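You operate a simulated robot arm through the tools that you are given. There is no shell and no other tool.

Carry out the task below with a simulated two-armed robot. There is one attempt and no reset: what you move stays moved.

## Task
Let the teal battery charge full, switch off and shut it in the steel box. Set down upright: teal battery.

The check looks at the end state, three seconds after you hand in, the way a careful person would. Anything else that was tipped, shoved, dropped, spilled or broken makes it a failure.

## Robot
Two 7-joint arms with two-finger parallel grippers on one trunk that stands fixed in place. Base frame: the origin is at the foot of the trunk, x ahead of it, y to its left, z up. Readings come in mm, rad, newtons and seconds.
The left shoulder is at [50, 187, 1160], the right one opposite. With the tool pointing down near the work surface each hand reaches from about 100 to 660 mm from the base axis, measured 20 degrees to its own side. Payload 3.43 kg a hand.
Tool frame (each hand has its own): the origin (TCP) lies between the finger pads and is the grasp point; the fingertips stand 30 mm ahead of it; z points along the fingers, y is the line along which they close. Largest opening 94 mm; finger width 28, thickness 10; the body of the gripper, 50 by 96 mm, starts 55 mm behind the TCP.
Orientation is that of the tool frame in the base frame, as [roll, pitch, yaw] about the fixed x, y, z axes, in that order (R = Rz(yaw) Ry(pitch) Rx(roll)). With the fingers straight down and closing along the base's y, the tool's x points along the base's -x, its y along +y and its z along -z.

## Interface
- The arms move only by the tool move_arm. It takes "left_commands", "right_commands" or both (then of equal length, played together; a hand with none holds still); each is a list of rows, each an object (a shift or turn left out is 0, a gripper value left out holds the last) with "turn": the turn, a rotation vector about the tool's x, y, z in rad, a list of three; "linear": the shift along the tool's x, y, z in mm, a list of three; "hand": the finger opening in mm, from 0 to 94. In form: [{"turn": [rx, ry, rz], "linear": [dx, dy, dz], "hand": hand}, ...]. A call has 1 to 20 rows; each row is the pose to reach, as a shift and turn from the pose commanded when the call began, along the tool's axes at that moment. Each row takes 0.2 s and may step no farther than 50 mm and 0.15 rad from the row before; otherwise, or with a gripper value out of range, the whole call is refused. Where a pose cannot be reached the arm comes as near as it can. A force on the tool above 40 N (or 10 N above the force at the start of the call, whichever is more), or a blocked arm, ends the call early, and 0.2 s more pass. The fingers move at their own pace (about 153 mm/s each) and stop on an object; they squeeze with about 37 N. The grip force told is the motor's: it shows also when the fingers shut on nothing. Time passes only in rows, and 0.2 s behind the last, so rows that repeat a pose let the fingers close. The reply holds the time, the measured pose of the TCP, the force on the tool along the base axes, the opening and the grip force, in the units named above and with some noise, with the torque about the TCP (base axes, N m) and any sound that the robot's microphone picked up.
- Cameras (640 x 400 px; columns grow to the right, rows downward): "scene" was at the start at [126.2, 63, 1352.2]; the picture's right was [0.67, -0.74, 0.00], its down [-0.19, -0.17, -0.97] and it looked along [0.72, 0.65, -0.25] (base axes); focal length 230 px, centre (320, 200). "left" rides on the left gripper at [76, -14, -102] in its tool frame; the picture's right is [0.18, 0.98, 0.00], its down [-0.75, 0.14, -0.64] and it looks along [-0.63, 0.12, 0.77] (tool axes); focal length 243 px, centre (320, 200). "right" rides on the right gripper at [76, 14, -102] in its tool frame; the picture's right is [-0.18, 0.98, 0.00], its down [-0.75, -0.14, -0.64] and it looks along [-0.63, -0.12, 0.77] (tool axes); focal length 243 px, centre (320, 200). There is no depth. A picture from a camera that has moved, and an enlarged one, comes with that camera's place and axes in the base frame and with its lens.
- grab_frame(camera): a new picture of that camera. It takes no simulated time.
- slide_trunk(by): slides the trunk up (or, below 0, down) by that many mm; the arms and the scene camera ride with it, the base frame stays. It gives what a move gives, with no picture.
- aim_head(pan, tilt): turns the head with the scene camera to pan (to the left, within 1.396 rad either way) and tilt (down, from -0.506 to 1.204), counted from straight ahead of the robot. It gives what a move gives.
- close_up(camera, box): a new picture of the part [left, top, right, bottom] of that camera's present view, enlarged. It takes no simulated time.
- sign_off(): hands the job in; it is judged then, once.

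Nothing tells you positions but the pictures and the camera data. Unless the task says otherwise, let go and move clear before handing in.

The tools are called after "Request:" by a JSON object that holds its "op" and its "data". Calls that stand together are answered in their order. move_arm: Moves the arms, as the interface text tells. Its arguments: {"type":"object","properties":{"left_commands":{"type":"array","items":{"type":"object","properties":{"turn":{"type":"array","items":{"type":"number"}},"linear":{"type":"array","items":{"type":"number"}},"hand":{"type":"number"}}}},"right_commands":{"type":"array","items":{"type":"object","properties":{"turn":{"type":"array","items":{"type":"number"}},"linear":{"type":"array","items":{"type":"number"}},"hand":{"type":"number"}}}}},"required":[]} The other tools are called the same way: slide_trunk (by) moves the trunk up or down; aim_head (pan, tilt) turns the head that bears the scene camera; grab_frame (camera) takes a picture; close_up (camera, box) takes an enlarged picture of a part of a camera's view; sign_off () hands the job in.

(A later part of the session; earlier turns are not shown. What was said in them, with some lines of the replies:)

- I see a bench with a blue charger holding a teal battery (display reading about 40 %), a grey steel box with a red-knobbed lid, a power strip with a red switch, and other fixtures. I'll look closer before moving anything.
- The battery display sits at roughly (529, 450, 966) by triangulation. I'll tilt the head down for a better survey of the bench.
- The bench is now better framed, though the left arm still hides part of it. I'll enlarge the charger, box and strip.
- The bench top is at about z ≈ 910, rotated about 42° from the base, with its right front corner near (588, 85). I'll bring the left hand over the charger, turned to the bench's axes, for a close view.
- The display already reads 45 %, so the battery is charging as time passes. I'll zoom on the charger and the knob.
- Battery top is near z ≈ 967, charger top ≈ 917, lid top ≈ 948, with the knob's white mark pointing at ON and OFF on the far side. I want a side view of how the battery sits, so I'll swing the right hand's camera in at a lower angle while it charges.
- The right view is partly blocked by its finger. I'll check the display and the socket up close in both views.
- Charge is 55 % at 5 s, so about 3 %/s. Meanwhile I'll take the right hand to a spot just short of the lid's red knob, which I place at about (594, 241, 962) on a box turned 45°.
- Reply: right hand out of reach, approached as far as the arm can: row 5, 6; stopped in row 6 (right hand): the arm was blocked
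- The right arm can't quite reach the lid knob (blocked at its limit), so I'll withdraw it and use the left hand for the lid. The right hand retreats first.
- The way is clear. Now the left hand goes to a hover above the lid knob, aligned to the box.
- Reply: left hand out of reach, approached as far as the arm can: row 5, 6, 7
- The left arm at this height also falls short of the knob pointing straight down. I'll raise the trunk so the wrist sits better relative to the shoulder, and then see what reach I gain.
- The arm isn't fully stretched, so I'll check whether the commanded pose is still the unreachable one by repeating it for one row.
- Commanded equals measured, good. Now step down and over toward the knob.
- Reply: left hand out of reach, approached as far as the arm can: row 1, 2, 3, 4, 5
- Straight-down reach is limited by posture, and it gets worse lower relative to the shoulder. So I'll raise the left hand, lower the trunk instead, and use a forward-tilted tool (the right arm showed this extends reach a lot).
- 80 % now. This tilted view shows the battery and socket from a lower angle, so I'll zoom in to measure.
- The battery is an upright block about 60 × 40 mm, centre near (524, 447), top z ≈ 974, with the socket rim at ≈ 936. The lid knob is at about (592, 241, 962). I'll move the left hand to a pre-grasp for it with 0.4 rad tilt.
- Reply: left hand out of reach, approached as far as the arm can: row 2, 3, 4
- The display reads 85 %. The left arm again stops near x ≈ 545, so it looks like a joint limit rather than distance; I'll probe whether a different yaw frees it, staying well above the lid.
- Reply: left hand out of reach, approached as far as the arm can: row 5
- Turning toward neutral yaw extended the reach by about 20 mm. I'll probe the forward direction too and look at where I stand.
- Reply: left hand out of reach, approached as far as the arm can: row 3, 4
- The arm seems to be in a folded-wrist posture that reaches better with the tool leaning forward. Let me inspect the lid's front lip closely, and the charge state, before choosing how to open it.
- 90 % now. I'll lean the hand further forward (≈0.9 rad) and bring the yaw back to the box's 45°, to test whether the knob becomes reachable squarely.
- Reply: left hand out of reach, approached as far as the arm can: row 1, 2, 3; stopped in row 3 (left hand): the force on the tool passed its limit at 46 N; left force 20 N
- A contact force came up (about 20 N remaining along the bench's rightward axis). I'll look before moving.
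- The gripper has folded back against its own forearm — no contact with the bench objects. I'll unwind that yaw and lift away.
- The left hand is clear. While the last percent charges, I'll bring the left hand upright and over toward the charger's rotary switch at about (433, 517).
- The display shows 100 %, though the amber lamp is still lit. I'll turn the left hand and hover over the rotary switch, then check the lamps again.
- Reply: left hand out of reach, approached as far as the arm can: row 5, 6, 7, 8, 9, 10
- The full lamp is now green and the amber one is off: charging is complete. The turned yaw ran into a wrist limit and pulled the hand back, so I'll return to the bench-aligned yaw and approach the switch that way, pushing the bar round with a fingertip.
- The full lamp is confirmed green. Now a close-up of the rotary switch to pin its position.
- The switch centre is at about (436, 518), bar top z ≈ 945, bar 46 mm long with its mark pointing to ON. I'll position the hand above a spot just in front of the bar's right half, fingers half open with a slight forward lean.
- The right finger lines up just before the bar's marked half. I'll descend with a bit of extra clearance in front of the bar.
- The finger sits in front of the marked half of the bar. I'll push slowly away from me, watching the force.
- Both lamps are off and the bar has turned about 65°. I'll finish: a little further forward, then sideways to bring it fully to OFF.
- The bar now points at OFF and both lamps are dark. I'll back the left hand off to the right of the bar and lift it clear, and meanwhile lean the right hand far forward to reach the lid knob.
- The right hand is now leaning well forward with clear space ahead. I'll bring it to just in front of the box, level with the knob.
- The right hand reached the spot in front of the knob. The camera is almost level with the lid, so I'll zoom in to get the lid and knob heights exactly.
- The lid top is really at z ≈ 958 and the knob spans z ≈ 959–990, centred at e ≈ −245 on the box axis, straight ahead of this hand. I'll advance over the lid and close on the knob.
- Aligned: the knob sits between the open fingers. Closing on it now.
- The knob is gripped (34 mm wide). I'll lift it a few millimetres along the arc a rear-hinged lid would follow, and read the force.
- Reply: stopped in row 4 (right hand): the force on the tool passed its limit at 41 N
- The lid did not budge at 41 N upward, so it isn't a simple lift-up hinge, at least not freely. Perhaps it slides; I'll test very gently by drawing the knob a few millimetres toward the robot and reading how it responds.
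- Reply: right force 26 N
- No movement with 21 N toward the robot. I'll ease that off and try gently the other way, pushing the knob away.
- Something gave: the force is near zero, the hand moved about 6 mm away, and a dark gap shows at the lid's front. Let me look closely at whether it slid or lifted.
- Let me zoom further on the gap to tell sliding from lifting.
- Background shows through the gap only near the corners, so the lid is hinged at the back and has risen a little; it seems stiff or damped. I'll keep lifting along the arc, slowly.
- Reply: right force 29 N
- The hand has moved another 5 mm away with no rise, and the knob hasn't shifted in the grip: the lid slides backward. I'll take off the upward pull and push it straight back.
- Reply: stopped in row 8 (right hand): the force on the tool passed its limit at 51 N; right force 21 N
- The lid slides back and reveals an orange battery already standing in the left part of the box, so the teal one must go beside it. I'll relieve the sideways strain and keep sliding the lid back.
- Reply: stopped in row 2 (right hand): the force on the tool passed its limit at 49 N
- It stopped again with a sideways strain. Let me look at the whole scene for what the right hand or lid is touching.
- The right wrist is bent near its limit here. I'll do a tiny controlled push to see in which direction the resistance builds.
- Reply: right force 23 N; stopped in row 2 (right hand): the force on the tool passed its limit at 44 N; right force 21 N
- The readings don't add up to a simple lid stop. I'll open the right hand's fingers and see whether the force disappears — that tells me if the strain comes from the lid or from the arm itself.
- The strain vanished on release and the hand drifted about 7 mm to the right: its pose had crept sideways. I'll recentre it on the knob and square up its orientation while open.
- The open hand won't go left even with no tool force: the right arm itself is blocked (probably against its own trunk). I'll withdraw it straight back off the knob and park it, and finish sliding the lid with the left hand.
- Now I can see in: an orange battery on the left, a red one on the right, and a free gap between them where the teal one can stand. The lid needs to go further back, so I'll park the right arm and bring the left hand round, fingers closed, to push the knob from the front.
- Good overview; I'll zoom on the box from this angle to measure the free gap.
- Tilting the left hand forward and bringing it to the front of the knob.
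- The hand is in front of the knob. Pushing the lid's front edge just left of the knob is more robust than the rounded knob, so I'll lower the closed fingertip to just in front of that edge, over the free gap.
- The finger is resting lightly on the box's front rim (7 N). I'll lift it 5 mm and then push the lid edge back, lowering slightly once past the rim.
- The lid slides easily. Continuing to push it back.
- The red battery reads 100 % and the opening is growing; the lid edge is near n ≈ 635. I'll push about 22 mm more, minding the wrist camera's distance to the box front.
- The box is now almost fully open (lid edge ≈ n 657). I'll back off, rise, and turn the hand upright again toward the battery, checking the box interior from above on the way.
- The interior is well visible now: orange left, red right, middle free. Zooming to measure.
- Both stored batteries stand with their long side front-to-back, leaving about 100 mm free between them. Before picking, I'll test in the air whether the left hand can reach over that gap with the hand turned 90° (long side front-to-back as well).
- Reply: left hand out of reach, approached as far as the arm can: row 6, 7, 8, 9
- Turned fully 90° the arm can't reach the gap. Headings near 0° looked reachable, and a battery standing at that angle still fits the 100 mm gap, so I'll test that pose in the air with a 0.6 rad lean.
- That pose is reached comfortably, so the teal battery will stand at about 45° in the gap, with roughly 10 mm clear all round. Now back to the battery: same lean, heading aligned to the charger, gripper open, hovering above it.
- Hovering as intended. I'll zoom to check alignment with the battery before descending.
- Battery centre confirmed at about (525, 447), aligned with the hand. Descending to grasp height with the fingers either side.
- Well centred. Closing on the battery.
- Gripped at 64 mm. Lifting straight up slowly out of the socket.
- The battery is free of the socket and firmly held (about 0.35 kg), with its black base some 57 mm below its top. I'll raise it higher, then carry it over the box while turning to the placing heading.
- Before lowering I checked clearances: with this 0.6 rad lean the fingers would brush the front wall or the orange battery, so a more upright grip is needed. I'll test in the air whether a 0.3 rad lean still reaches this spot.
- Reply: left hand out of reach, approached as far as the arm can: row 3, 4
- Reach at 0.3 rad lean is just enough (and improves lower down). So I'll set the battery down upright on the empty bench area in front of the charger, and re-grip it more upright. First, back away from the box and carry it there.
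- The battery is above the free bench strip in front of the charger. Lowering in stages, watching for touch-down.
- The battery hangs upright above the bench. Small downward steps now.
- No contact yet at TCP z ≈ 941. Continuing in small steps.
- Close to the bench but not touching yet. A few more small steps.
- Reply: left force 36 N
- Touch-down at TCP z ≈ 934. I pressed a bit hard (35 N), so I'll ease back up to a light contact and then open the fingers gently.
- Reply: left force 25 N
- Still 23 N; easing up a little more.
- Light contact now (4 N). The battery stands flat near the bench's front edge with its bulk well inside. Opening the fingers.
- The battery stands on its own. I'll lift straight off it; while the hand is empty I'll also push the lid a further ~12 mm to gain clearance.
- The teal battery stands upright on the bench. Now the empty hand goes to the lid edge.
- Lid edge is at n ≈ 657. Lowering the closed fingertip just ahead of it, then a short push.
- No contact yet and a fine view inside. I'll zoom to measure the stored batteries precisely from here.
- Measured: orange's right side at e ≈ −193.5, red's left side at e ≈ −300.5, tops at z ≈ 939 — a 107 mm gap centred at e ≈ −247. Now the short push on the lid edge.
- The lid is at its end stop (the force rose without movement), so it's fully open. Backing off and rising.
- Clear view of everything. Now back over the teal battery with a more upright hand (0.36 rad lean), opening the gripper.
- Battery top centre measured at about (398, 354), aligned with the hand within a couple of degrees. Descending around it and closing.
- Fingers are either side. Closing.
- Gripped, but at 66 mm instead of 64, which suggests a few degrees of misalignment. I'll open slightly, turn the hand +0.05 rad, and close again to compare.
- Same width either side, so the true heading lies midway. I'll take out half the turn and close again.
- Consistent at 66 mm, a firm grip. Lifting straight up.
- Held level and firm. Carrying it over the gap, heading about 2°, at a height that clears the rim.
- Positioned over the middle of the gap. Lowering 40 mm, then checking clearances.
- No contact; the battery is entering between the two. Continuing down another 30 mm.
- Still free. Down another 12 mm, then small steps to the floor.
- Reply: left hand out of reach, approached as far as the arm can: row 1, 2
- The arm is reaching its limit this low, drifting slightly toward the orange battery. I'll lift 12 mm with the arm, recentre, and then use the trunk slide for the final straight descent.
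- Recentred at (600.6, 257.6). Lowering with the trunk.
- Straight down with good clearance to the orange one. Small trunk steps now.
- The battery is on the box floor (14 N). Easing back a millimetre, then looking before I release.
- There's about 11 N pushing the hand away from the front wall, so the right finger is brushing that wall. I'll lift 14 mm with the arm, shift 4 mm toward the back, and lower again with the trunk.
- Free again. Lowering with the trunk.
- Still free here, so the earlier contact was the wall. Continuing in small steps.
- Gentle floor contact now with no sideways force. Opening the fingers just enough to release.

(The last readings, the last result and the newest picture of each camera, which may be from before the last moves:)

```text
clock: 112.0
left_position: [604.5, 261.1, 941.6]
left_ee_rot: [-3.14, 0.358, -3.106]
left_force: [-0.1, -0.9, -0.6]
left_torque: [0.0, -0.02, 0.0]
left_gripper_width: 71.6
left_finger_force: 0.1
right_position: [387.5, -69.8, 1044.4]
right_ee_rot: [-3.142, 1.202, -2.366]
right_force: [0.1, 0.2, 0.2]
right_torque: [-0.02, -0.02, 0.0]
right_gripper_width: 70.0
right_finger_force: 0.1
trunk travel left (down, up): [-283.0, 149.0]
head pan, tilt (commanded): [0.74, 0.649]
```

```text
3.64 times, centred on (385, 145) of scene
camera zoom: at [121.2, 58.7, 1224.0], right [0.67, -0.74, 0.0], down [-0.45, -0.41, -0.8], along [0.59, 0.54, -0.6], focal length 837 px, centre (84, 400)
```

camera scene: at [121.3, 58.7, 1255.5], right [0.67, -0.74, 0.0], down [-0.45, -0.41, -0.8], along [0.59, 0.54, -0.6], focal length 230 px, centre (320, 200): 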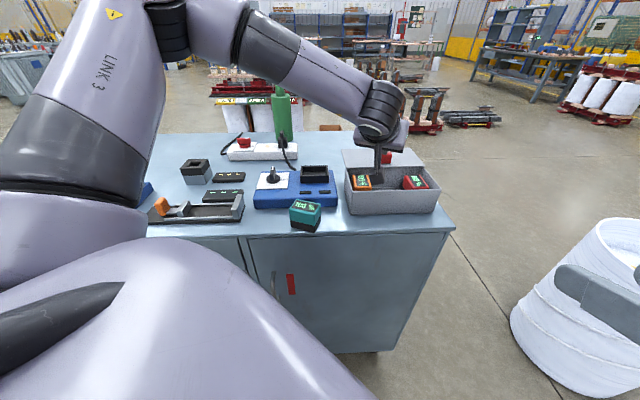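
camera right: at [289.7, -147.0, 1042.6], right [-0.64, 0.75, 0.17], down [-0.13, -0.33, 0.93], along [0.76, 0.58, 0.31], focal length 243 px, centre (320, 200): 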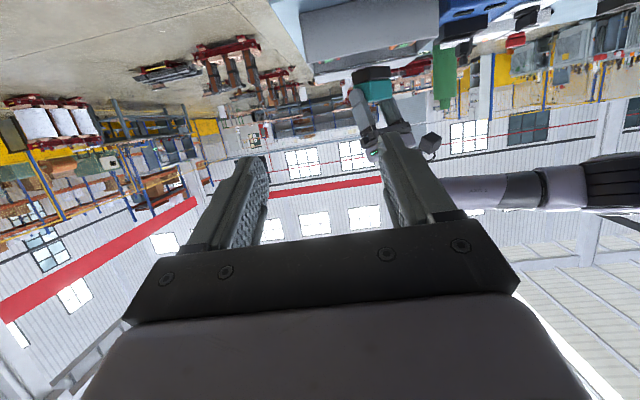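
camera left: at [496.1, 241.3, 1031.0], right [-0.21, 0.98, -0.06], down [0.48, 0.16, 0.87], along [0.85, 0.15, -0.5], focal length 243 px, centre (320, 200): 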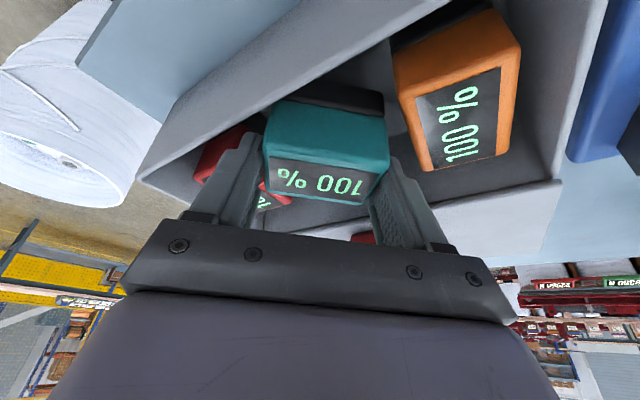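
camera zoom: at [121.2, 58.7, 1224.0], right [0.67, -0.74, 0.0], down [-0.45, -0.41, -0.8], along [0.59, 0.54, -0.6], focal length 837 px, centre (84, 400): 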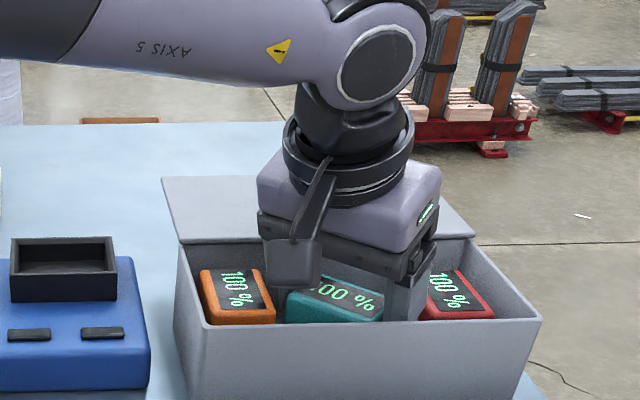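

Released, battery standing free. I'll withdraw along the fingers' own axis so they don't catch the lid edge.

Request:
{"op": "move_arm", "data": {"left_commands": [{"linear": [0, 0, -8]}, {"linear": [0, 0, -18]}, {"linear": [0, 0, -30]}, {"linear": [0, 0, -44]}, {"linear": [0, 0, -60]}, {"linear": [0, 0, -80]}]}}

Request:
{"op": "grab_frame", "data": {"camera": "left"}}

Request:
{"op": "close_up", "data": {"camera": "scene", "box": [320, 90, 450, 200]}}

```text
clock: 113.4
left_position: [573.5, 259.8, 1016.6]
left_ee_rot: [-3.139, 0.36, -3.107]
left_force: [0.8, -1.2, 0.4]
left_torque: [0.01, 0.02, -0.03]
left_gripper_width: 72.0
left_finger_force: 0.0
right_position: [388.1, -70.3, 1045.6]
right_ee_rot: [-3.14, 1.201, -2.366]
right_force: [-0.1, -0.3, -1.1]
right_torque: [-0.01, 0.0, -0.05]
right_gripper_width: 70.0
right_finger_force: 0.1
trunk travel left (down, up): [-283.0, 149.0]
head pan, tilt (commanded): [0.74, 0.649]
```

```text
taken
camera left: at [467.6, 242.5, 1085.0], right [-0.21, 0.98, -0.06], down [0.47, 0.16, 0.87], along [0.86, 0.15, -0.5], focal length 243 px, centre (320, 200)
```

left: 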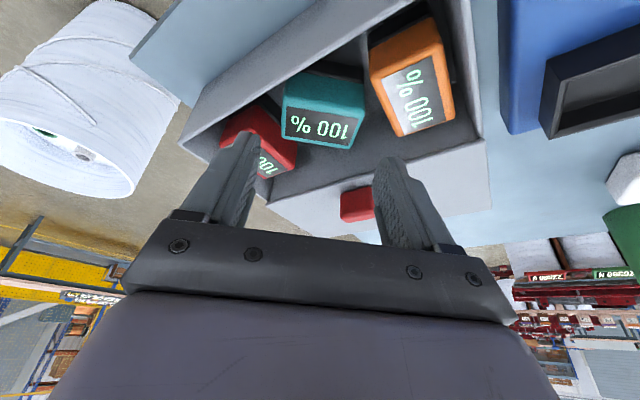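

```text
3.64 times, centred on (385, 145) of scene
camera zoom: at [121.1, 58.7, 1224.0], right [0.67, -0.74, 0.0], down [-0.45, -0.41, -0.8], along [0.59, 0.54, -0.6], focal length 837 px, centre (84, 400)
```

zoom: 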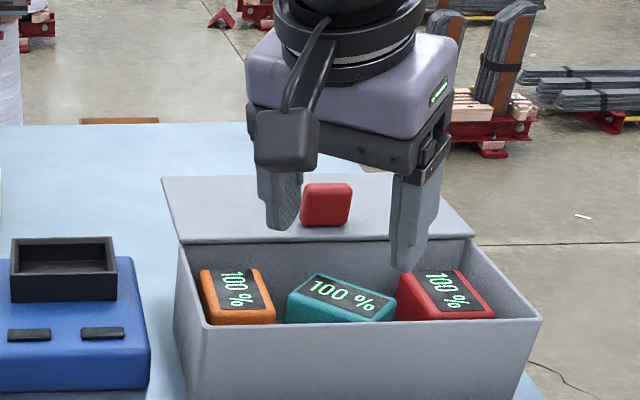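

The teal battery stands upright between the other two. Now to close the lid: I'll rise, lean the left hand forward and come round to take the lid knob, checking which headings are free.

Request:
{"op": "move_arm", "data": {"left_commands": [{"linear": [1, 0, -20]}, {"turn": [0, -0.14, 0], "linear": [2, 0, -38]}, {"turn": [0, -0.28, 0], "linear": [2.8, 0.7, -49]}, {"turn": [0, -0.42, 0], "linear": [2.8, 0.7, -49]}, {"turn": [0, -0.56, 0], "linear": [2.8, 0.7, -49]}, {"turn": [0, -0.7, 0], "linear": [2.8, 0.7, -49]}, {"turn": [0, -0.84, 0], "linear": [2.8, 0.7, -49]}]}}

Request:
{"op": "move_arm", "data": {"left_commands": [{"turn": [-0.093, 0, -0.036], "linear": [0, 5, 5]}, {"turn": [-0.186, 0, -0.072], "linear": [0, 10, 10]}, {"turn": [-0.28, 0, -0.109], "linear": [0, 15, 15]}, {"turn": [-0.373, 0, -0.145], "linear": [0, 20, 20]}]}}

Request:
{"op": "grab_frame", "data": {"camera": "left"}}

Request:
{"op": "grab_frame", "data": {"camera": "scene"}}

```text
clock: 115.0
left_position: [556.3, 259.4, 1060.7]
left_ee_rot: [-3.14, 1.2, -3.103]
left_force: [-0.4, -0.5, -0.8]
left_torque: [0.01, 0.0, -0.03]
left_gripper_width: 72.0
left_finger_force: 0.1
right_position: [388.6, -71.1, 1044.2]
right_ee_rot: [3.142, 1.201, -2.367]
right_force: [-0.1, -0.2, -1.0]
right_torque: [0.01, 0.0, 0.0]
right_gripper_width: 70.0
right_finger_force: 0.0
trunk travel left (down, up): [-283.0, 149.0]
head pan, tilt (commanded): [0.74, 0.649]
```

```text
clock: 116.0
left_position: [575.4, 278.5, 1055.1]
left_ee_rot: [3.138, 1.198, -2.707]
left_force: [-0.2, -1.0, 0.0]
left_torque: [0.02, 0.0, 0.01]
left_gripper_width: 71.8
left_finger_force: 0.0
right_position: [389.8, -69.4, 1044.4]
right_ee_rot: [3.14, 1.201, -2.366]
right_force: [-0.4, -0.9, -0.3]
right_torque: [-0.01, 0.0, 0.04]
right_gripper_width: 69.8
right_finger_force: 0.1
trunk travel left (down, up): [-283.0, 149.0]
head pan, tilt (commanded): [0.74, 0.649]
```

```text
taken
camera left: at [470.2, 216.0, 1020.8], right [-0.48, 0.86, -0.17], down [-0.35, -0.01, 0.94], along [0.81, 0.51, 0.31], focal length 243 px, centre (320, 200)
```

left: 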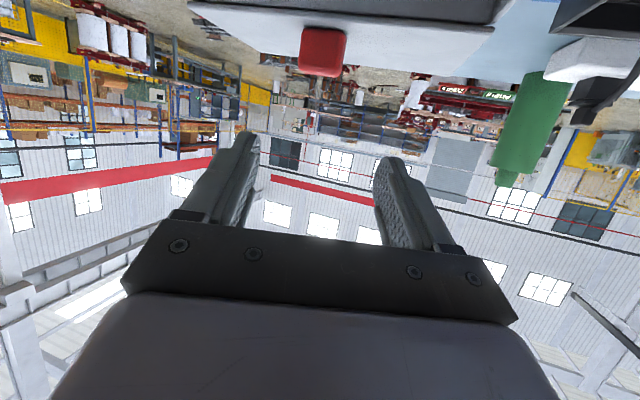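

```text
taken
camera scene: at [121.3, 58.8, 1224.0], right [0.67, -0.74, 0.0], down [-0.45, -0.41, -0.8], along [0.59, 0.54, -0.6], focal length 230 px, centre (320, 200)
```

scene: 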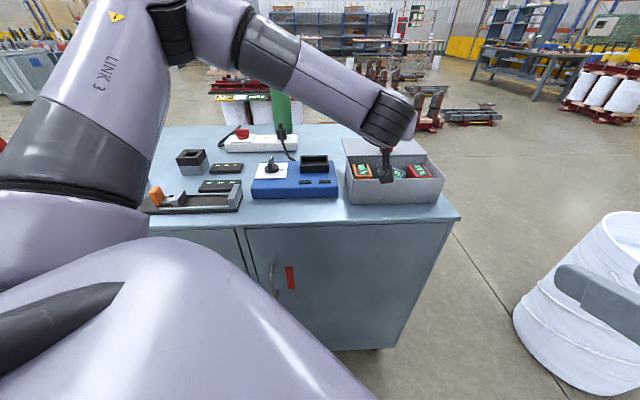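

The knob's front face is at n ≈ 681, so its centre is near (661, 313, 974). I'll try turning a bit more toward the box axis while moving closer, still well above the lid.

Request:
{"op": "move_arm", "data": {"left_commands": [{"turn": [-0.054, 0, -0.021], "linear": [-0.6, -4.3, 15]}, {"turn": [-0.109, 0, -0.042], "linear": [-1.1, -8.6, 30]}, {"turn": [-0.163, 0, -0.0637], "linear": [-1.7, -12.9, 45.7]}, {"turn": [-0.163, 0, -0.0637], "linear": [-1.7, -12.9, 45.7]}]}}

Request:
{"op": "grab_frame", "data": {"camera": "left"}}

Request:
{"op": "close_up", "data": {"camera": "scene", "box": [230, 20, 460, 220]}}

```text
clock: 117.0
left_position: [617.3, 287.0, 1040.4]
left_ee_rot: [-3.141, 1.199, -2.531]
left_force: [0.0, 0.2, 0.3]
left_torque: [0.03, 0.02, 0.03]
left_gripper_width: 72.1
left_finger_force: 0.1
right_position: [388.6, -70.5, 1044.5]
right_ee_rot: [3.14, 1.203, -2.367]
right_force: [0.3, -0.5, -0.6]
right_torque: [0.0, -0.01, -0.01]
right_gripper_width: 70.1
right_finger_force: 0.1
trunk travel left (down, up): [-283.0, 149.0]
head pan, tilt (commanded): [0.74, 0.649]
```

```text
taken
camera left: at [526.5, 205.8, 1004.9], right [-0.62, 0.77, -0.17], down [-0.35, -0.07, 0.94], along [0.7, 0.64, 0.31], focal length 243 px, centre (320, 200)
```

left: 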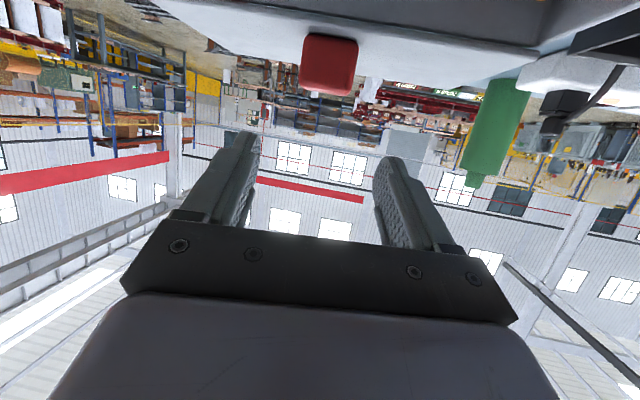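

```text
2.00 times, centred on (345, 120) of scene
camera zoom: at [121.3, 58.7, 1224.0], right [0.67, -0.74, 0.0], down [-0.45, -0.41, -0.8], along [0.59, 0.54, -0.6], focal length 461 px, centre (270, 360)
```

zoom: 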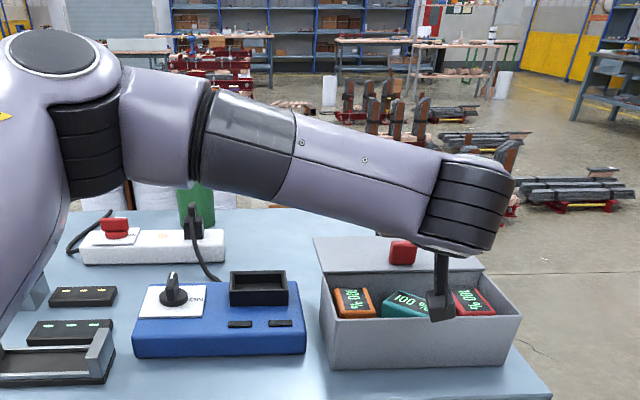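

Heading 35° is fine here. But at this lean the wrist camera would hit the box's front wall when I move in over the open box, so I'll reduce the lean to about 0.9 rad first.

Request:
{"op": "move_arm", "data": {"left_commands": [{"turn": [0, 0.1, 0]}, {"turn": [0, 0.2, 0]}, {"turn": [0, 0.3, 0]}, {"turn": [0, 0.3, 0], "hand": 80}]}}

Request:
{"op": "close_up", "data": {"camera": "scene", "box": [300, 60, 460, 210]}}

Request:
{"op": "grab_frame", "data": {"camera": "left"}}

```text
clock: 118.0
left_position: [617.3, 287.6, 1040.3]
left_ee_rot: [3.14, 0.9, -2.53]
left_force: [-0.5, -0.8, -0.6]
left_torque: [0.02, -0.01, 0.0]
left_gripper_width: 80.1
left_finger_force: 0.1
right_position: [387.9, -70.7, 1045.2]
right_ee_rot: [3.14, 1.202, -2.365]
right_force: [0.6, 0.5, 0.6]
right_torque: [-0.02, -0.04, 0.0]
right_gripper_width: 70.3
right_finger_force: 0.0
trunk travel left (down, up): [-283.0, 149.0]
head pan, tilt (commanded): [0.74, 0.649]
```

```text
2.67 times, centred on (380, 135) of scene
camera zoom: at [121.2, 58.7, 1224.0], right [0.67, -0.74, 0.0], down [-0.45, -0.41, -0.8], along [0.59, 0.54, -0.6], focal length 614 px, centre (160, 373)
```

zoom: 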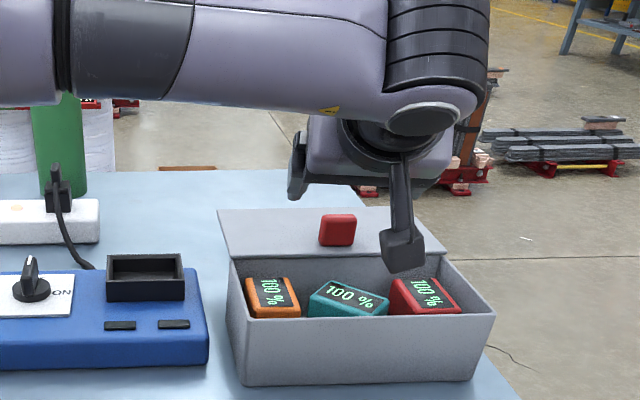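

```text
taken
camera left: at [522.6, 203.8, 1043.7], right [-0.66, 0.74, -0.14], down [-0.11, 0.1, 0.99], along [0.75, 0.67, 0.02], focal length 243 px, centre (320, 200)
```

left: 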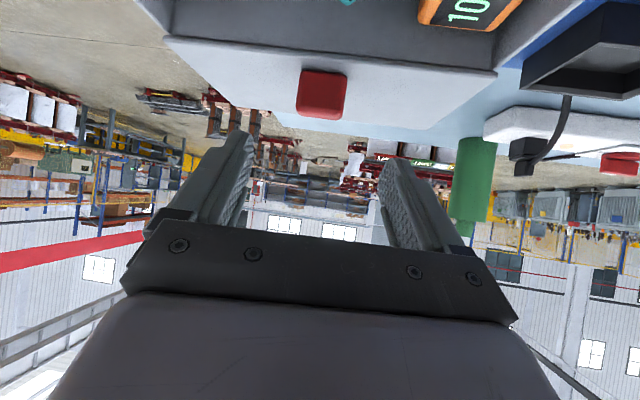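

Pose is free of strain and the knob is measured at (661, 313.5). Moving down around it with the fingers open.

Request:
{"op": "move_arm", "data": {"left_commands": [{"linear": [6.7, -1.3, 18.5]}, {"linear": [13.5, -2.5, 37]}, {"linear": [20.2, -3.8, 55.5]}, {"linear": [20.2, -3.8, 55.5]}]}}

Request:
{"op": "grab_frame", "data": {"camera": "left"}}

Request:
{"op": "close_up", "data": {"camera": "scene", "box": [300, 60, 460, 210]}}

```text
clock: 119.0
left_position: [635.8, 310.7, 991.4]
left_ee_rot: [-3.138, 0.9, -2.53]
left_force: [-0.5, 1.2, 0.1]
left_torque: [0.0, -0.03, -0.02]
left_gripper_width: 80.3
left_finger_force: 0.1
left hand out of reach, approached as far as the arm can: row 2, 3, 4
right_position: [388.6, -71.2, 1045.2]
right_ee_rot: [3.14, 1.203, -2.367]
right_force: [0.0, 0.0, 0.5]
right_torque: [-0.03, 0.02, -0.02]
right_gripper_width: 69.8
right_finger_force: 0.2
trunk travel left (down, up): [-283.0, 149.0]
head pan, tilt (commanded): [0.74, 0.649]
```

```text
taken
camera left: at [540.6, 226.1, 995.4], right [-0.66, 0.74, -0.15], down [-0.11, 0.1, 0.99], along [0.75, 0.66, 0.02], focal length 243 px, centre (320, 200)
```

left: 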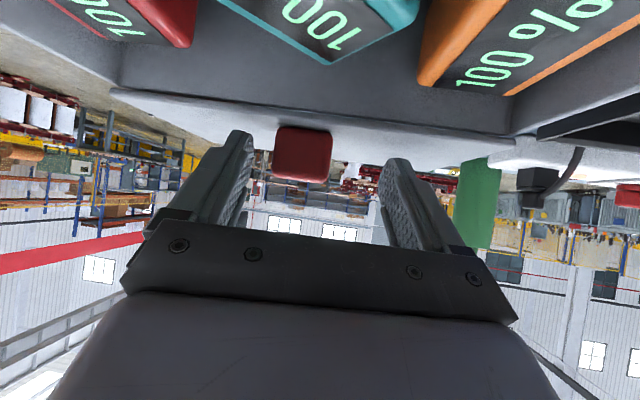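

```text
2.67 times, centred on (380, 135) of scene
camera zoom: at [121.2, 58.8, 1224.0], right [0.67, -0.74, 0.0], down [-0.45, -0.41, -0.8], along [0.59, 0.54, -0.6], focal length 614 px, centre (160, 373)
```

zoom: 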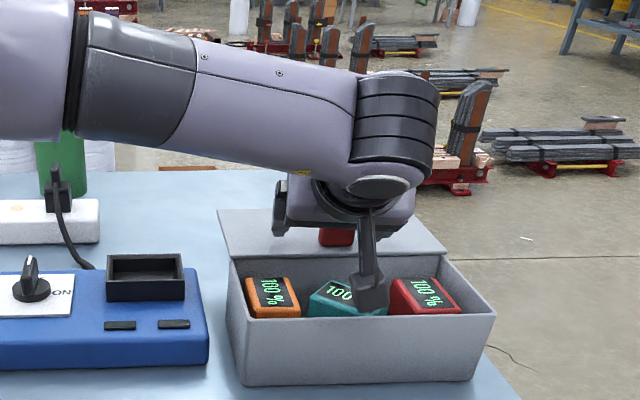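

The arm stops 12 mm short to the left at this heading. I'll turn back to about 25°, which should let the hand centre on the knob.

Request:
{"op": "move_arm", "data": {"left_commands": [{"turn": [0.0685, 0, 0.0544], "linear": [-0.4, -4.3, 1.3]}, {"turn": [0.137, 0, 0.1088], "linear": [-0.9, -8.6, 2.7]}, {"turn": [0.137, 0, 0.1088], "linear": [-0.9, -8.6, 2.7]}]}}

Request:
{"op": "grab_frame", "data": {"camera": "left"}}

```text
clock: 119.8
left_position: [643.1, 304.3, 991.7]
left_ee_rot: [-3.141, 0.898, -2.707]
left_force: [0.5, 0.1, 0.0]
left_torque: [0.0, 0.02, 0.03]
left_gripper_width: 80.2
left_finger_force: 0.0
right_position: [388.8, -70.6, 1044.1]
right_ee_rot: [-3.14, 1.204, -2.366]
right_force: [-0.7, -0.2, 0.2]
right_torque: [-0.02, -0.01, -0.01]
right_gripper_width: 69.9
right_finger_force: 0.1
trunk travel left (down, up): [-283.0, 149.0]
head pan, tilt (commanded): [0.74, 0.649]
```

```text
taken
camera left: at [534.3, 239.2, 994.9], right [-0.52, 0.84, -0.14], down [-0.09, 0.11, 0.99], along [0.85, 0.52, 0.02], focal length 243 px, centre (320, 200)
```

left: 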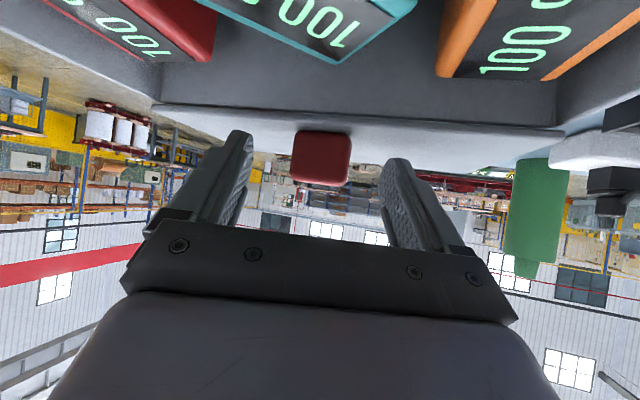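

Centred. Closing on the knob.

Request:
{"op": "move_arm", "data": {"left_commands": [{"hand": 60}, {"hand": 46}, {"hand": 38}, {"hand": 30}, {"hand": 28}]}}

Request:
{"op": "grab_frame", "data": {"camera": "left"}}

```text
clock: 121.0
left_position: [643.6, 304.4, 990.3]
left_ee_rot: [-3.141, 0.901, -2.708]
left_force: [1.4, -2.0, -1.3]
left_torque: [-0.09, -0.05, 0.06]
left_gripper_width: 36.8
left_finger_force: 44.7
right_position: [388.3, -70.5, 1043.8]
right_ee_rot: [-3.14, 1.202, -2.366]
right_force: [0.3, 0.4, 0.2]
right_torque: [0.03, 0.03, 0.0]
right_gripper_width: 70.0
right_finger_force: 0.1
trunk travel left (down, up): [-283.0, 149.0]
head pan, tilt (commanded): [0.74, 0.649]
```

```text
taken
camera left: at [534.5, 238.7, 995.0], right [-0.52, 0.84, -0.14], down [-0.09, 0.11, 0.99], along [0.85, 0.53, 0.02], focal length 243 px, centre (320, 200)
```

left: 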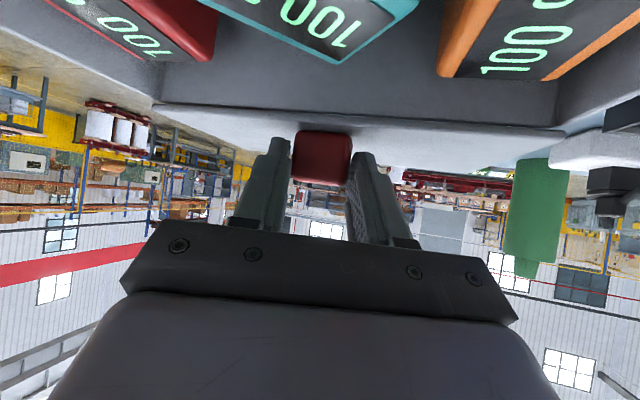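

Gripped at 37 mm. Drawing the lid forward along its track, first 20 mm.

Request:
{"op": "move_arm", "data": {"left_commands": [{"linear": [1.8, -1, -2.2]}, {"linear": [4.1, -2.3, -5.2]}, {"linear": [7, -4, -8.9]}, {"linear": [9.4, -5.3, -11.8]}, {"linear": [11.7, -6.6, -14.8]}]}}

Request:
{"op": "close_up", "data": {"camera": "scene", "box": [300, 60, 460, 210]}}

```text
clock: 122.2
left_position: [627.8, 289.9, 990.9]
left_ee_rot: [3.14, 0.904, -2.706]
left_force: [1.9, 0.2, 4.0]
left_torque: [-0.1, -0.47, 0.07]
left_gripper_width: 36.5
left_finger_force: 44.9
right_position: [387.7, -69.3, 1045.0]
right_ee_rot: [-3.139, 1.202, -2.366]
right_force: [-0.9, 0.5, 1.0]
right_torque: [0.0, -0.02, 0.01]
right_gripper_width: 70.2
right_finger_force: 0.0
trunk travel left (down, up): [-283.0, 149.0]
head pan, tilt (commanded): [0.74, 0.649]
```

```text
2.67 times, centred on (380, 135) of scene
camera zoom: at [120.9, 58.6, 1224.0], right [0.67, -0.74, 0.0], down [-0.45, -0.41, -0.8], along [0.59, 0.54, -0.6], focal length 614 px, centre (160, 373)
```

zoom: 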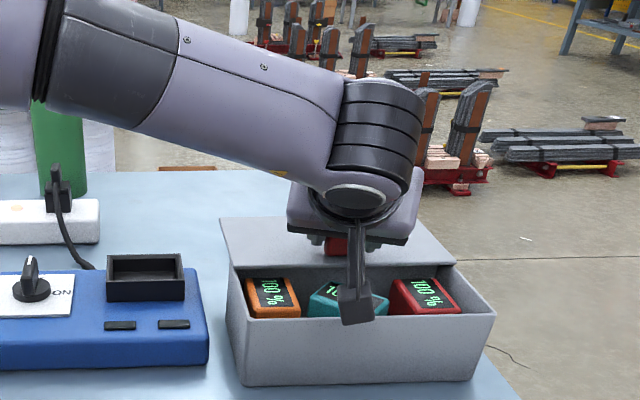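

The lid follows easily. Pulling it further.

Request:
{"op": "move_arm", "data": {"left_commands": [{"linear": [2.9, -1.7, -3.7]}, {"linear": [5.9, -3.3, -7.4]}, {"linear": [8.8, -5, -11.1]}, {"linear": [11.7, -6.6, -14.8]}, {"linear": [14.6, -8.3, -18.5]}, {"linear": [17.6, -9.9, -22.2]}, {"linear": [20.5, -11.6, -25.9]}, {"linear": [23.4, -13.3, -29.6]}]}}

Request:
{"op": "close_up", "data": {"camera": "scene", "box": [300, 60, 460, 210]}}

```text
clock: 124.0
left_position: [601.5, 262.0, 990.1]
left_ee_rot: [-3.14, 0.902, -2.702]
left_force: [-5.6, 7.6, 6.2]
left_torque: [0.11, 0.11, 0.36]
left_gripper_width: 36.7
left_finger_force: 45.2
right_position: [388.1, -69.8, 1045.9]
right_ee_rot: [-3.137, 1.202, -2.362]
right_force: [-0.7, 0.0, -0.1]
right_torque: [-0.01, -0.01, -0.03]
right_gripper_width: 69.8
right_finger_force: 0.0
trunk travel left (down, up): [-283.0, 149.0]
head pan, tilt (commanded): [0.74, 0.649]
```

```text
2.67 times, centred on (380, 135) of scene
camera zoom: at [120.1, 59.3, 1224.1], right [0.67, -0.74, 0.0], down [-0.45, -0.41, -0.8], along [0.59, 0.54, -0.6], focal length 614 px, centre (160, 373)
```

zoom: 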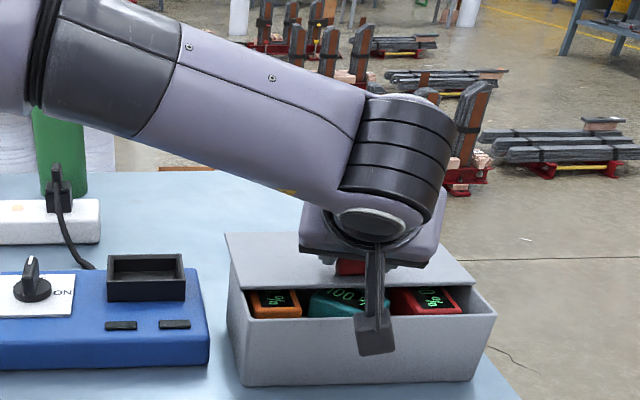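

Sixty millimetres closed; slight sideways strain, so I'll correct by 2 mm and continue.

Request:
{"op": "move_arm", "data": {"left_commands": [{"linear": [3.3, 0.1, -4.2]}, {"linear": [6.2, -1.6, -7.9]}, {"linear": [9.1, -3.4, -11.5]}, {"linear": [12, -5.2, -15.2]}, {"linear": [14.9, -6.9, -18.9]}, {"linear": [17.8, -8.7, -22.6]}]}}

Request:
{"op": "close_up", "data": {"camera": "scene", "box": [300, 60, 460, 210]}}

```text
clock: 125.4
left_position: [579.6, 240.4, 991.3]
left_ee_rot: [3.141, 0.896, -2.708]
left_force: [6.1, -5.6, -2.8]
left_torque: [-0.04, 0.32, -0.14]
left_gripper_width: 36.9
left_finger_force: 45.1
right_position: [389.8, -69.5, 1044.3]
right_ee_rot: [3.14, 1.201, -2.367]
right_force: [0.0, -0.7, -1.0]
right_torque: [-0.03, -0.01, -0.02]
right_gripper_width: 69.8
right_finger_force: 0.1
trunk travel left (down, up): [-283.0, 149.0]
head pan, tilt (commanded): [0.74, 0.649]
```

```text
2.67 times, centred on (380, 135) of scene
camera zoom: at [122.1, 58.3, 1223.9], right [0.67, -0.74, 0.0], down [-0.45, -0.41, -0.8], along [0.59, 0.54, -0.6], focal length 614 px, centre (160, 373)
```

zoom: 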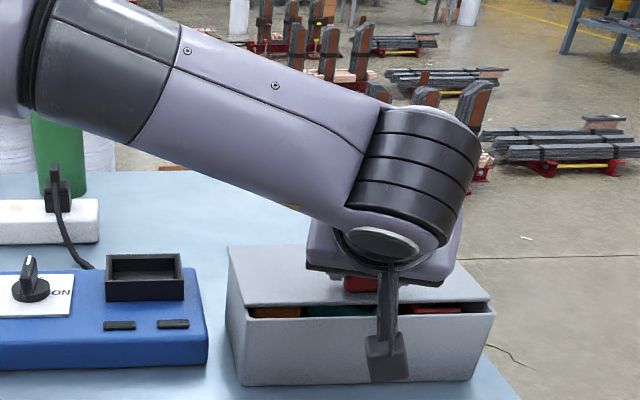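

Nearly closed. Correcting slightly back and pulling the last stretch to the stop.

Request:
{"op": "move_arm", "data": {"left_commands": [{"linear": [1.4, -2.3, -1.4]}, {"linear": [4.1, -4, -5]}, {"linear": [7, -5.7, -8.7]}, {"linear": [9.3, -7.1, -11.6]}]}}

Request:
{"op": "close_up", "data": {"camera": "scene", "box": [310, 110, 460, 210]}}

```text
clock: 126.4
left_position: [568.0, 228.0, 991.7]
left_ee_rot: [3.14, 0.9, -2.704]
left_force: [2.4, 0.0, -0.4]
left_torque: [0.1, -0.62, 0.7]
left_gripper_width: 36.9
left_finger_force: 44.9
right_position: [388.9, -70.9, 1043.9]
right_ee_rot: [-3.141, 1.2, -2.365]
right_force: [0.3, -0.3, -0.9]
right_torque: [-0.05, 0.01, -0.03]
right_gripper_width: 70.3
right_finger_force: 0.1
trunk travel left (down, up): [-283.0, 149.0]
head pan, tilt (commanded): [0.74, 0.649]
```

```text
4.00 times, centred on (385, 160) of scene
camera zoom: at [121.4, 58.6, 1223.9], right [0.67, -0.74, 0.0], down [-0.45, -0.41, -0.8], along [0.59, 0.54, -0.6], focal length 921 px, centre (60, 360)
```

zoom: 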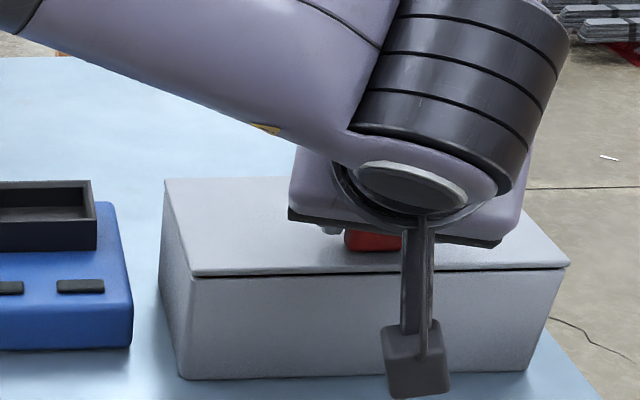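

The lid looks closed, with just the seam showing. A last gentle 4 mm tug to be sure it is against its stop.

Request:
{"op": "move_arm", "data": {"left_commands": [{"linear": [1.2, -0.7, -1.5]}, {"linear": [2.3, -1.4, -2.9]}]}}

Request:
{"op": "close_up", "data": {"camera": "scene", "box": [330, 140, 460, 215]}}

```text
clock: 127.0
left_position: [567.4, 228.5, 991.5]
left_ee_rot: [-3.14, 0.903, -2.704]
left_force: [14.5, 10.2, 6.2]
left_torque: [0.0, 0.46, -0.06]
left_gripper_width: 37.1
left_finger_force: 45.2
right_position: [389.5, -68.7, 1043.8]
right_ee_rot: [3.141, 1.201, -2.366]
right_force: [1.0, 0.7, -0.3]
right_torque: [-0.01, -0.01, -0.02]
right_gripper_width: 70.0
right_finger_force: 0.0
trunk travel left (down, up): [-283.0, 149.0]
head pan, tilt (commanded): [0.74, 0.649]
```

```text
4.92 times, centred on (395, 178) of scene
camera zoom: at [122.4, 59.6, 1223.9], right [0.67, -0.74, 0.0], down [-0.45, -0.41, -0.8], along [0.59, 0.54, -0.61], focal length 1134 px, centre (-49, 311)
```

zoom: 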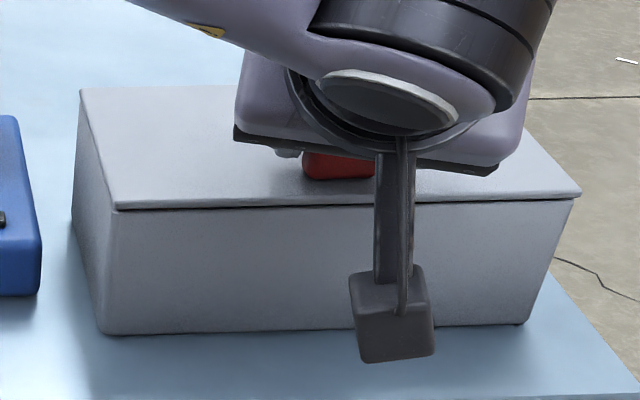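

At the stop (the force rose with no movement): the lid is shut. I'll relax that pull, open the fingers and back straight off.

Request:
{"op": "move_arm", "data": {"left_commands": [{"linear": [-1.7, 1, 2.2]}, {"linear": [-2.3, 1.4, 2.9], "hand": 50}, {"linear": [-2.3, 1.4, 2.9], "hand": 80}, {"linear": [-2.3, 1.4, 2.9], "hand": 80}]}}

Request:
{"op": "move_arm", "data": {"left_commands": [{"linear": [0, 0, -15]}, {"linear": [-5, 0, -35]}, {"linear": [-20, 0, -60]}, {"linear": [-40, 10, -85]}, {"linear": [-55, 30, -110]}, {"linear": [-65, 60, -140]}]}}

Request:
{"op": "grab_frame", "data": {"camera": "scene"}}

Request:
{"op": "close_up", "data": {"camera": "scene", "box": [230, 120, 460, 230]}}

Request:
{"op": "grab_frame", "data": {"camera": "left"}}

```text
clock: 128.0
left_position: [567.2, 228.7, 991.9]
left_ee_rot: [-3.141, 0.898, -2.706]
left_force: [0.6, -0.7, 0.9]
left_torque: [0.0, 0.03, -0.02]
left_gripper_width: 80.1
left_finger_force: 0.1
right_position: [387.7, -69.8, 1044.0]
right_ee_rot: [-3.141, 1.203, -2.367]
right_force: [0.2, 0.1, 0.5]
right_torque: [-0.02, -0.01, 0.02]
right_gripper_width: 70.1
right_finger_force: 0.0
trunk travel left (down, up): [-283.0, 149.0]
head pan, tilt (commanded): [0.74, 0.649]
```

```text
clock: 129.4
left_position: [478.5, 252.2, 1130.6]
left_ee_rot: [-3.139, 0.899, -2.705]
left_force: [-0.3, -0.1, -0.4]
left_torque: [0.0, 0.0, -0.02]
left_gripper_width: 79.9
left_finger_force: 0.2
right_position: [388.9, -70.8, 1045.5]
right_ee_rot: [-3.141, 1.203, -2.364]
right_force: [0.6, 0.3, -0.9]
right_torque: [0.02, -0.03, 0.01]
right_gripper_width: 69.7
right_finger_force: 0.0
trunk travel left (down, up): [-283.0, 149.0]
head pan, tilt (commanded): [0.74, 0.649]
```

```text
taken
camera scene: at [120.8, 58.8, 1224.1], right [0.67, -0.74, 0.0], down [-0.45, -0.41, -0.8], along [0.59, 0.54, -0.6], focal length 230 px, centre (320, 200)
```

scene: 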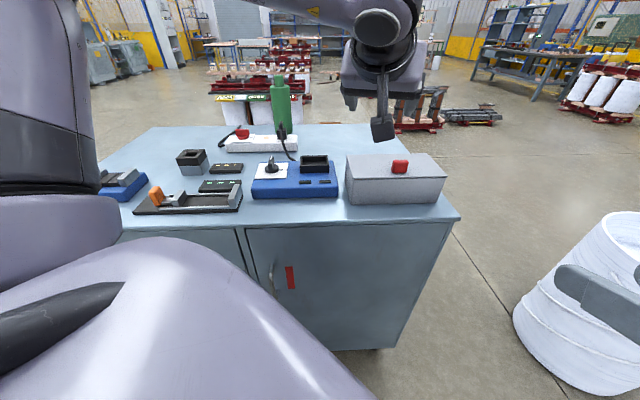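

```text
2.78 times, centred on (345, 175) of scene
camera zoom: at [120.8, 58.8, 1224.1], right [0.67, -0.74, 0.0], down [-0.45, -0.41, -0.8], along [0.59, 0.54, -0.6], focal length 641 px, centre (250, 270)
```

zoom: 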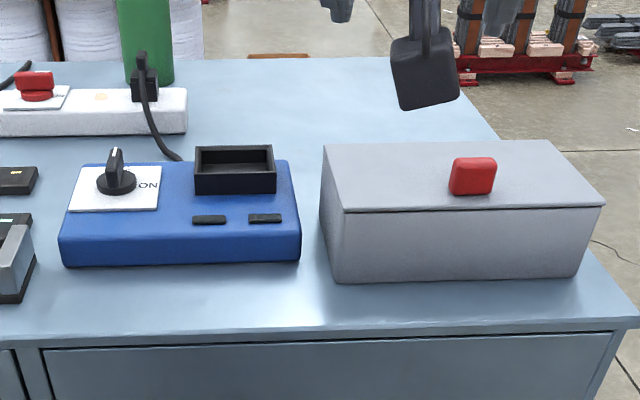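

```text
taken
camera left: at [369.7, 186.3, 1134.2], right [-0.52, 0.84, -0.14], down [-0.09, 0.11, 0.99], along [0.85, 0.53, 0.02], focal length 243 px, centre (320, 200)
```

left: 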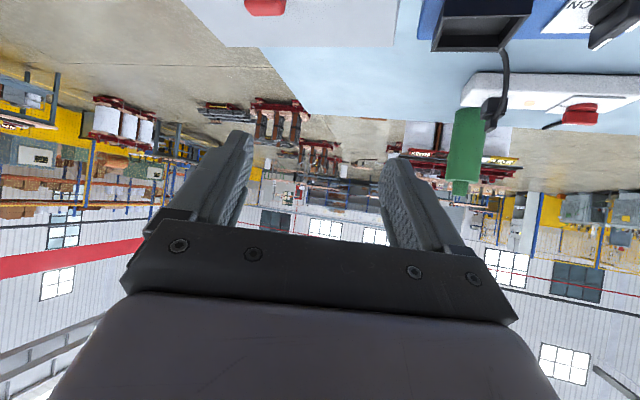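

The box is shut, the charger's lamps are dark, and the rest of the bench looks undisturbed. A final close look at the switch and the lid seam.

Request:
{"op": "close_up", "data": {"camera": "scene", "box": [335, 145, 455, 215]}}

Request:
{"op": "close_up", "data": {"camera": "scene", "box": [220, 120, 350, 205]}}

Request:
{"op": "close_up", "data": {"camera": "scene", "box": [90, 120, 260, 220]}}

```text
5.33 times, centred on (395, 180) of scene
camera zoom: at [120.8, 58.8, 1224.1], right [0.67, -0.74, 0.0], down [-0.45, -0.41, -0.8], along [0.59, 0.54, -0.6], focal length 1228 px, centre (-80, 307)
```

zoom: 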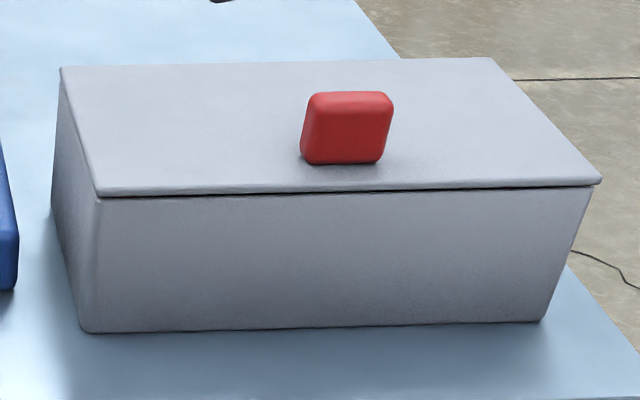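

```text
4.71 times, centred on (285, 162) of scene
camera zoom: at [120.8, 58.8, 1224.1], right [0.67, -0.74, 0.0], down [-0.45, -0.41, -0.8], along [0.59, 0.54, -0.6], focal length 1084 px, centre (485, 376)
```

zoom: 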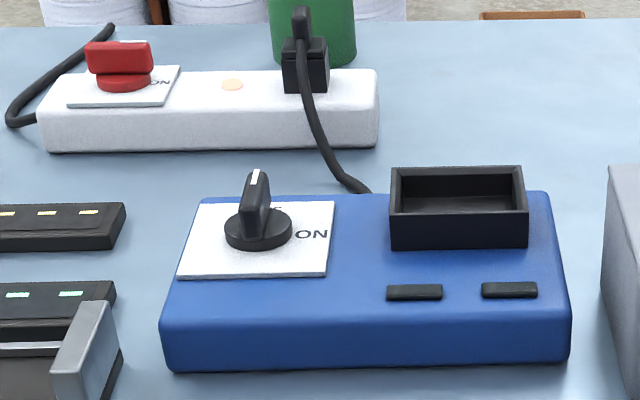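

```text
3.76 times, centred on (175, 170) of scene
camera zoom: at [120.8, 58.8, 1224.1], right [0.67, -0.74, 0.0], down [-0.45, -0.41, -0.8], along [0.59, 0.54, -0.6], focal length 867 px, centre (866, 313)
```

zoom: 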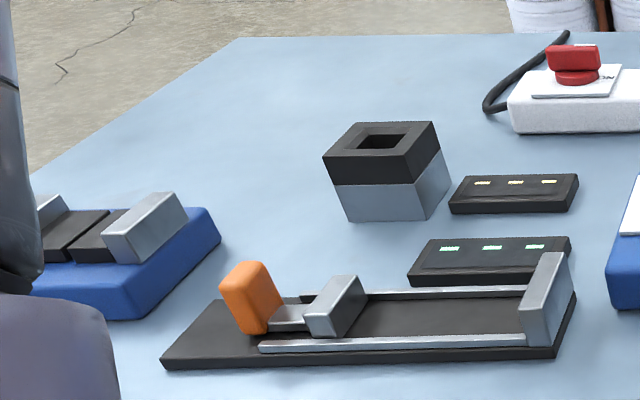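

The teal battery was charged to 100 % with the green lamp lit. The charger is now at OFF with its lamps dark. The battery stands upright in the steel box between the other two, and the lid is fully shut. Both hands are clear and nothing else on the bench has moved, so I'm handing in.

Request:
{"op": "sign_off", "data": {}}

```text
The job is handed in.
```

I've handed the job in. The teal battery charged to 100 % and the charger's green "full" lamp came on before I switched anything off.

- **Charger:** its switch is turned to OFF and both lamps are dark. I left the power strip it plugs into as it was.
- **Battery:** it stands upright on the floor of the steel box, between an orange and a red battery that were already inside. It sits at roughly 45° to the box walls, because the arm could not reach in squarely.
- **Box:** the lid slides rather than lifts. It is closed against its stop.

**Contacts along the way:**
- I pulled up on the lid with about 40 N before I found that it slides.
- I stood the battery on the bench for a moment to re-grip it.
- A finger brushed the box's front wall while I was lowering the battery in.

In the last pictures nothing else on the bench looked moved or tipped. I could not look inside the box again once the lid was shut.
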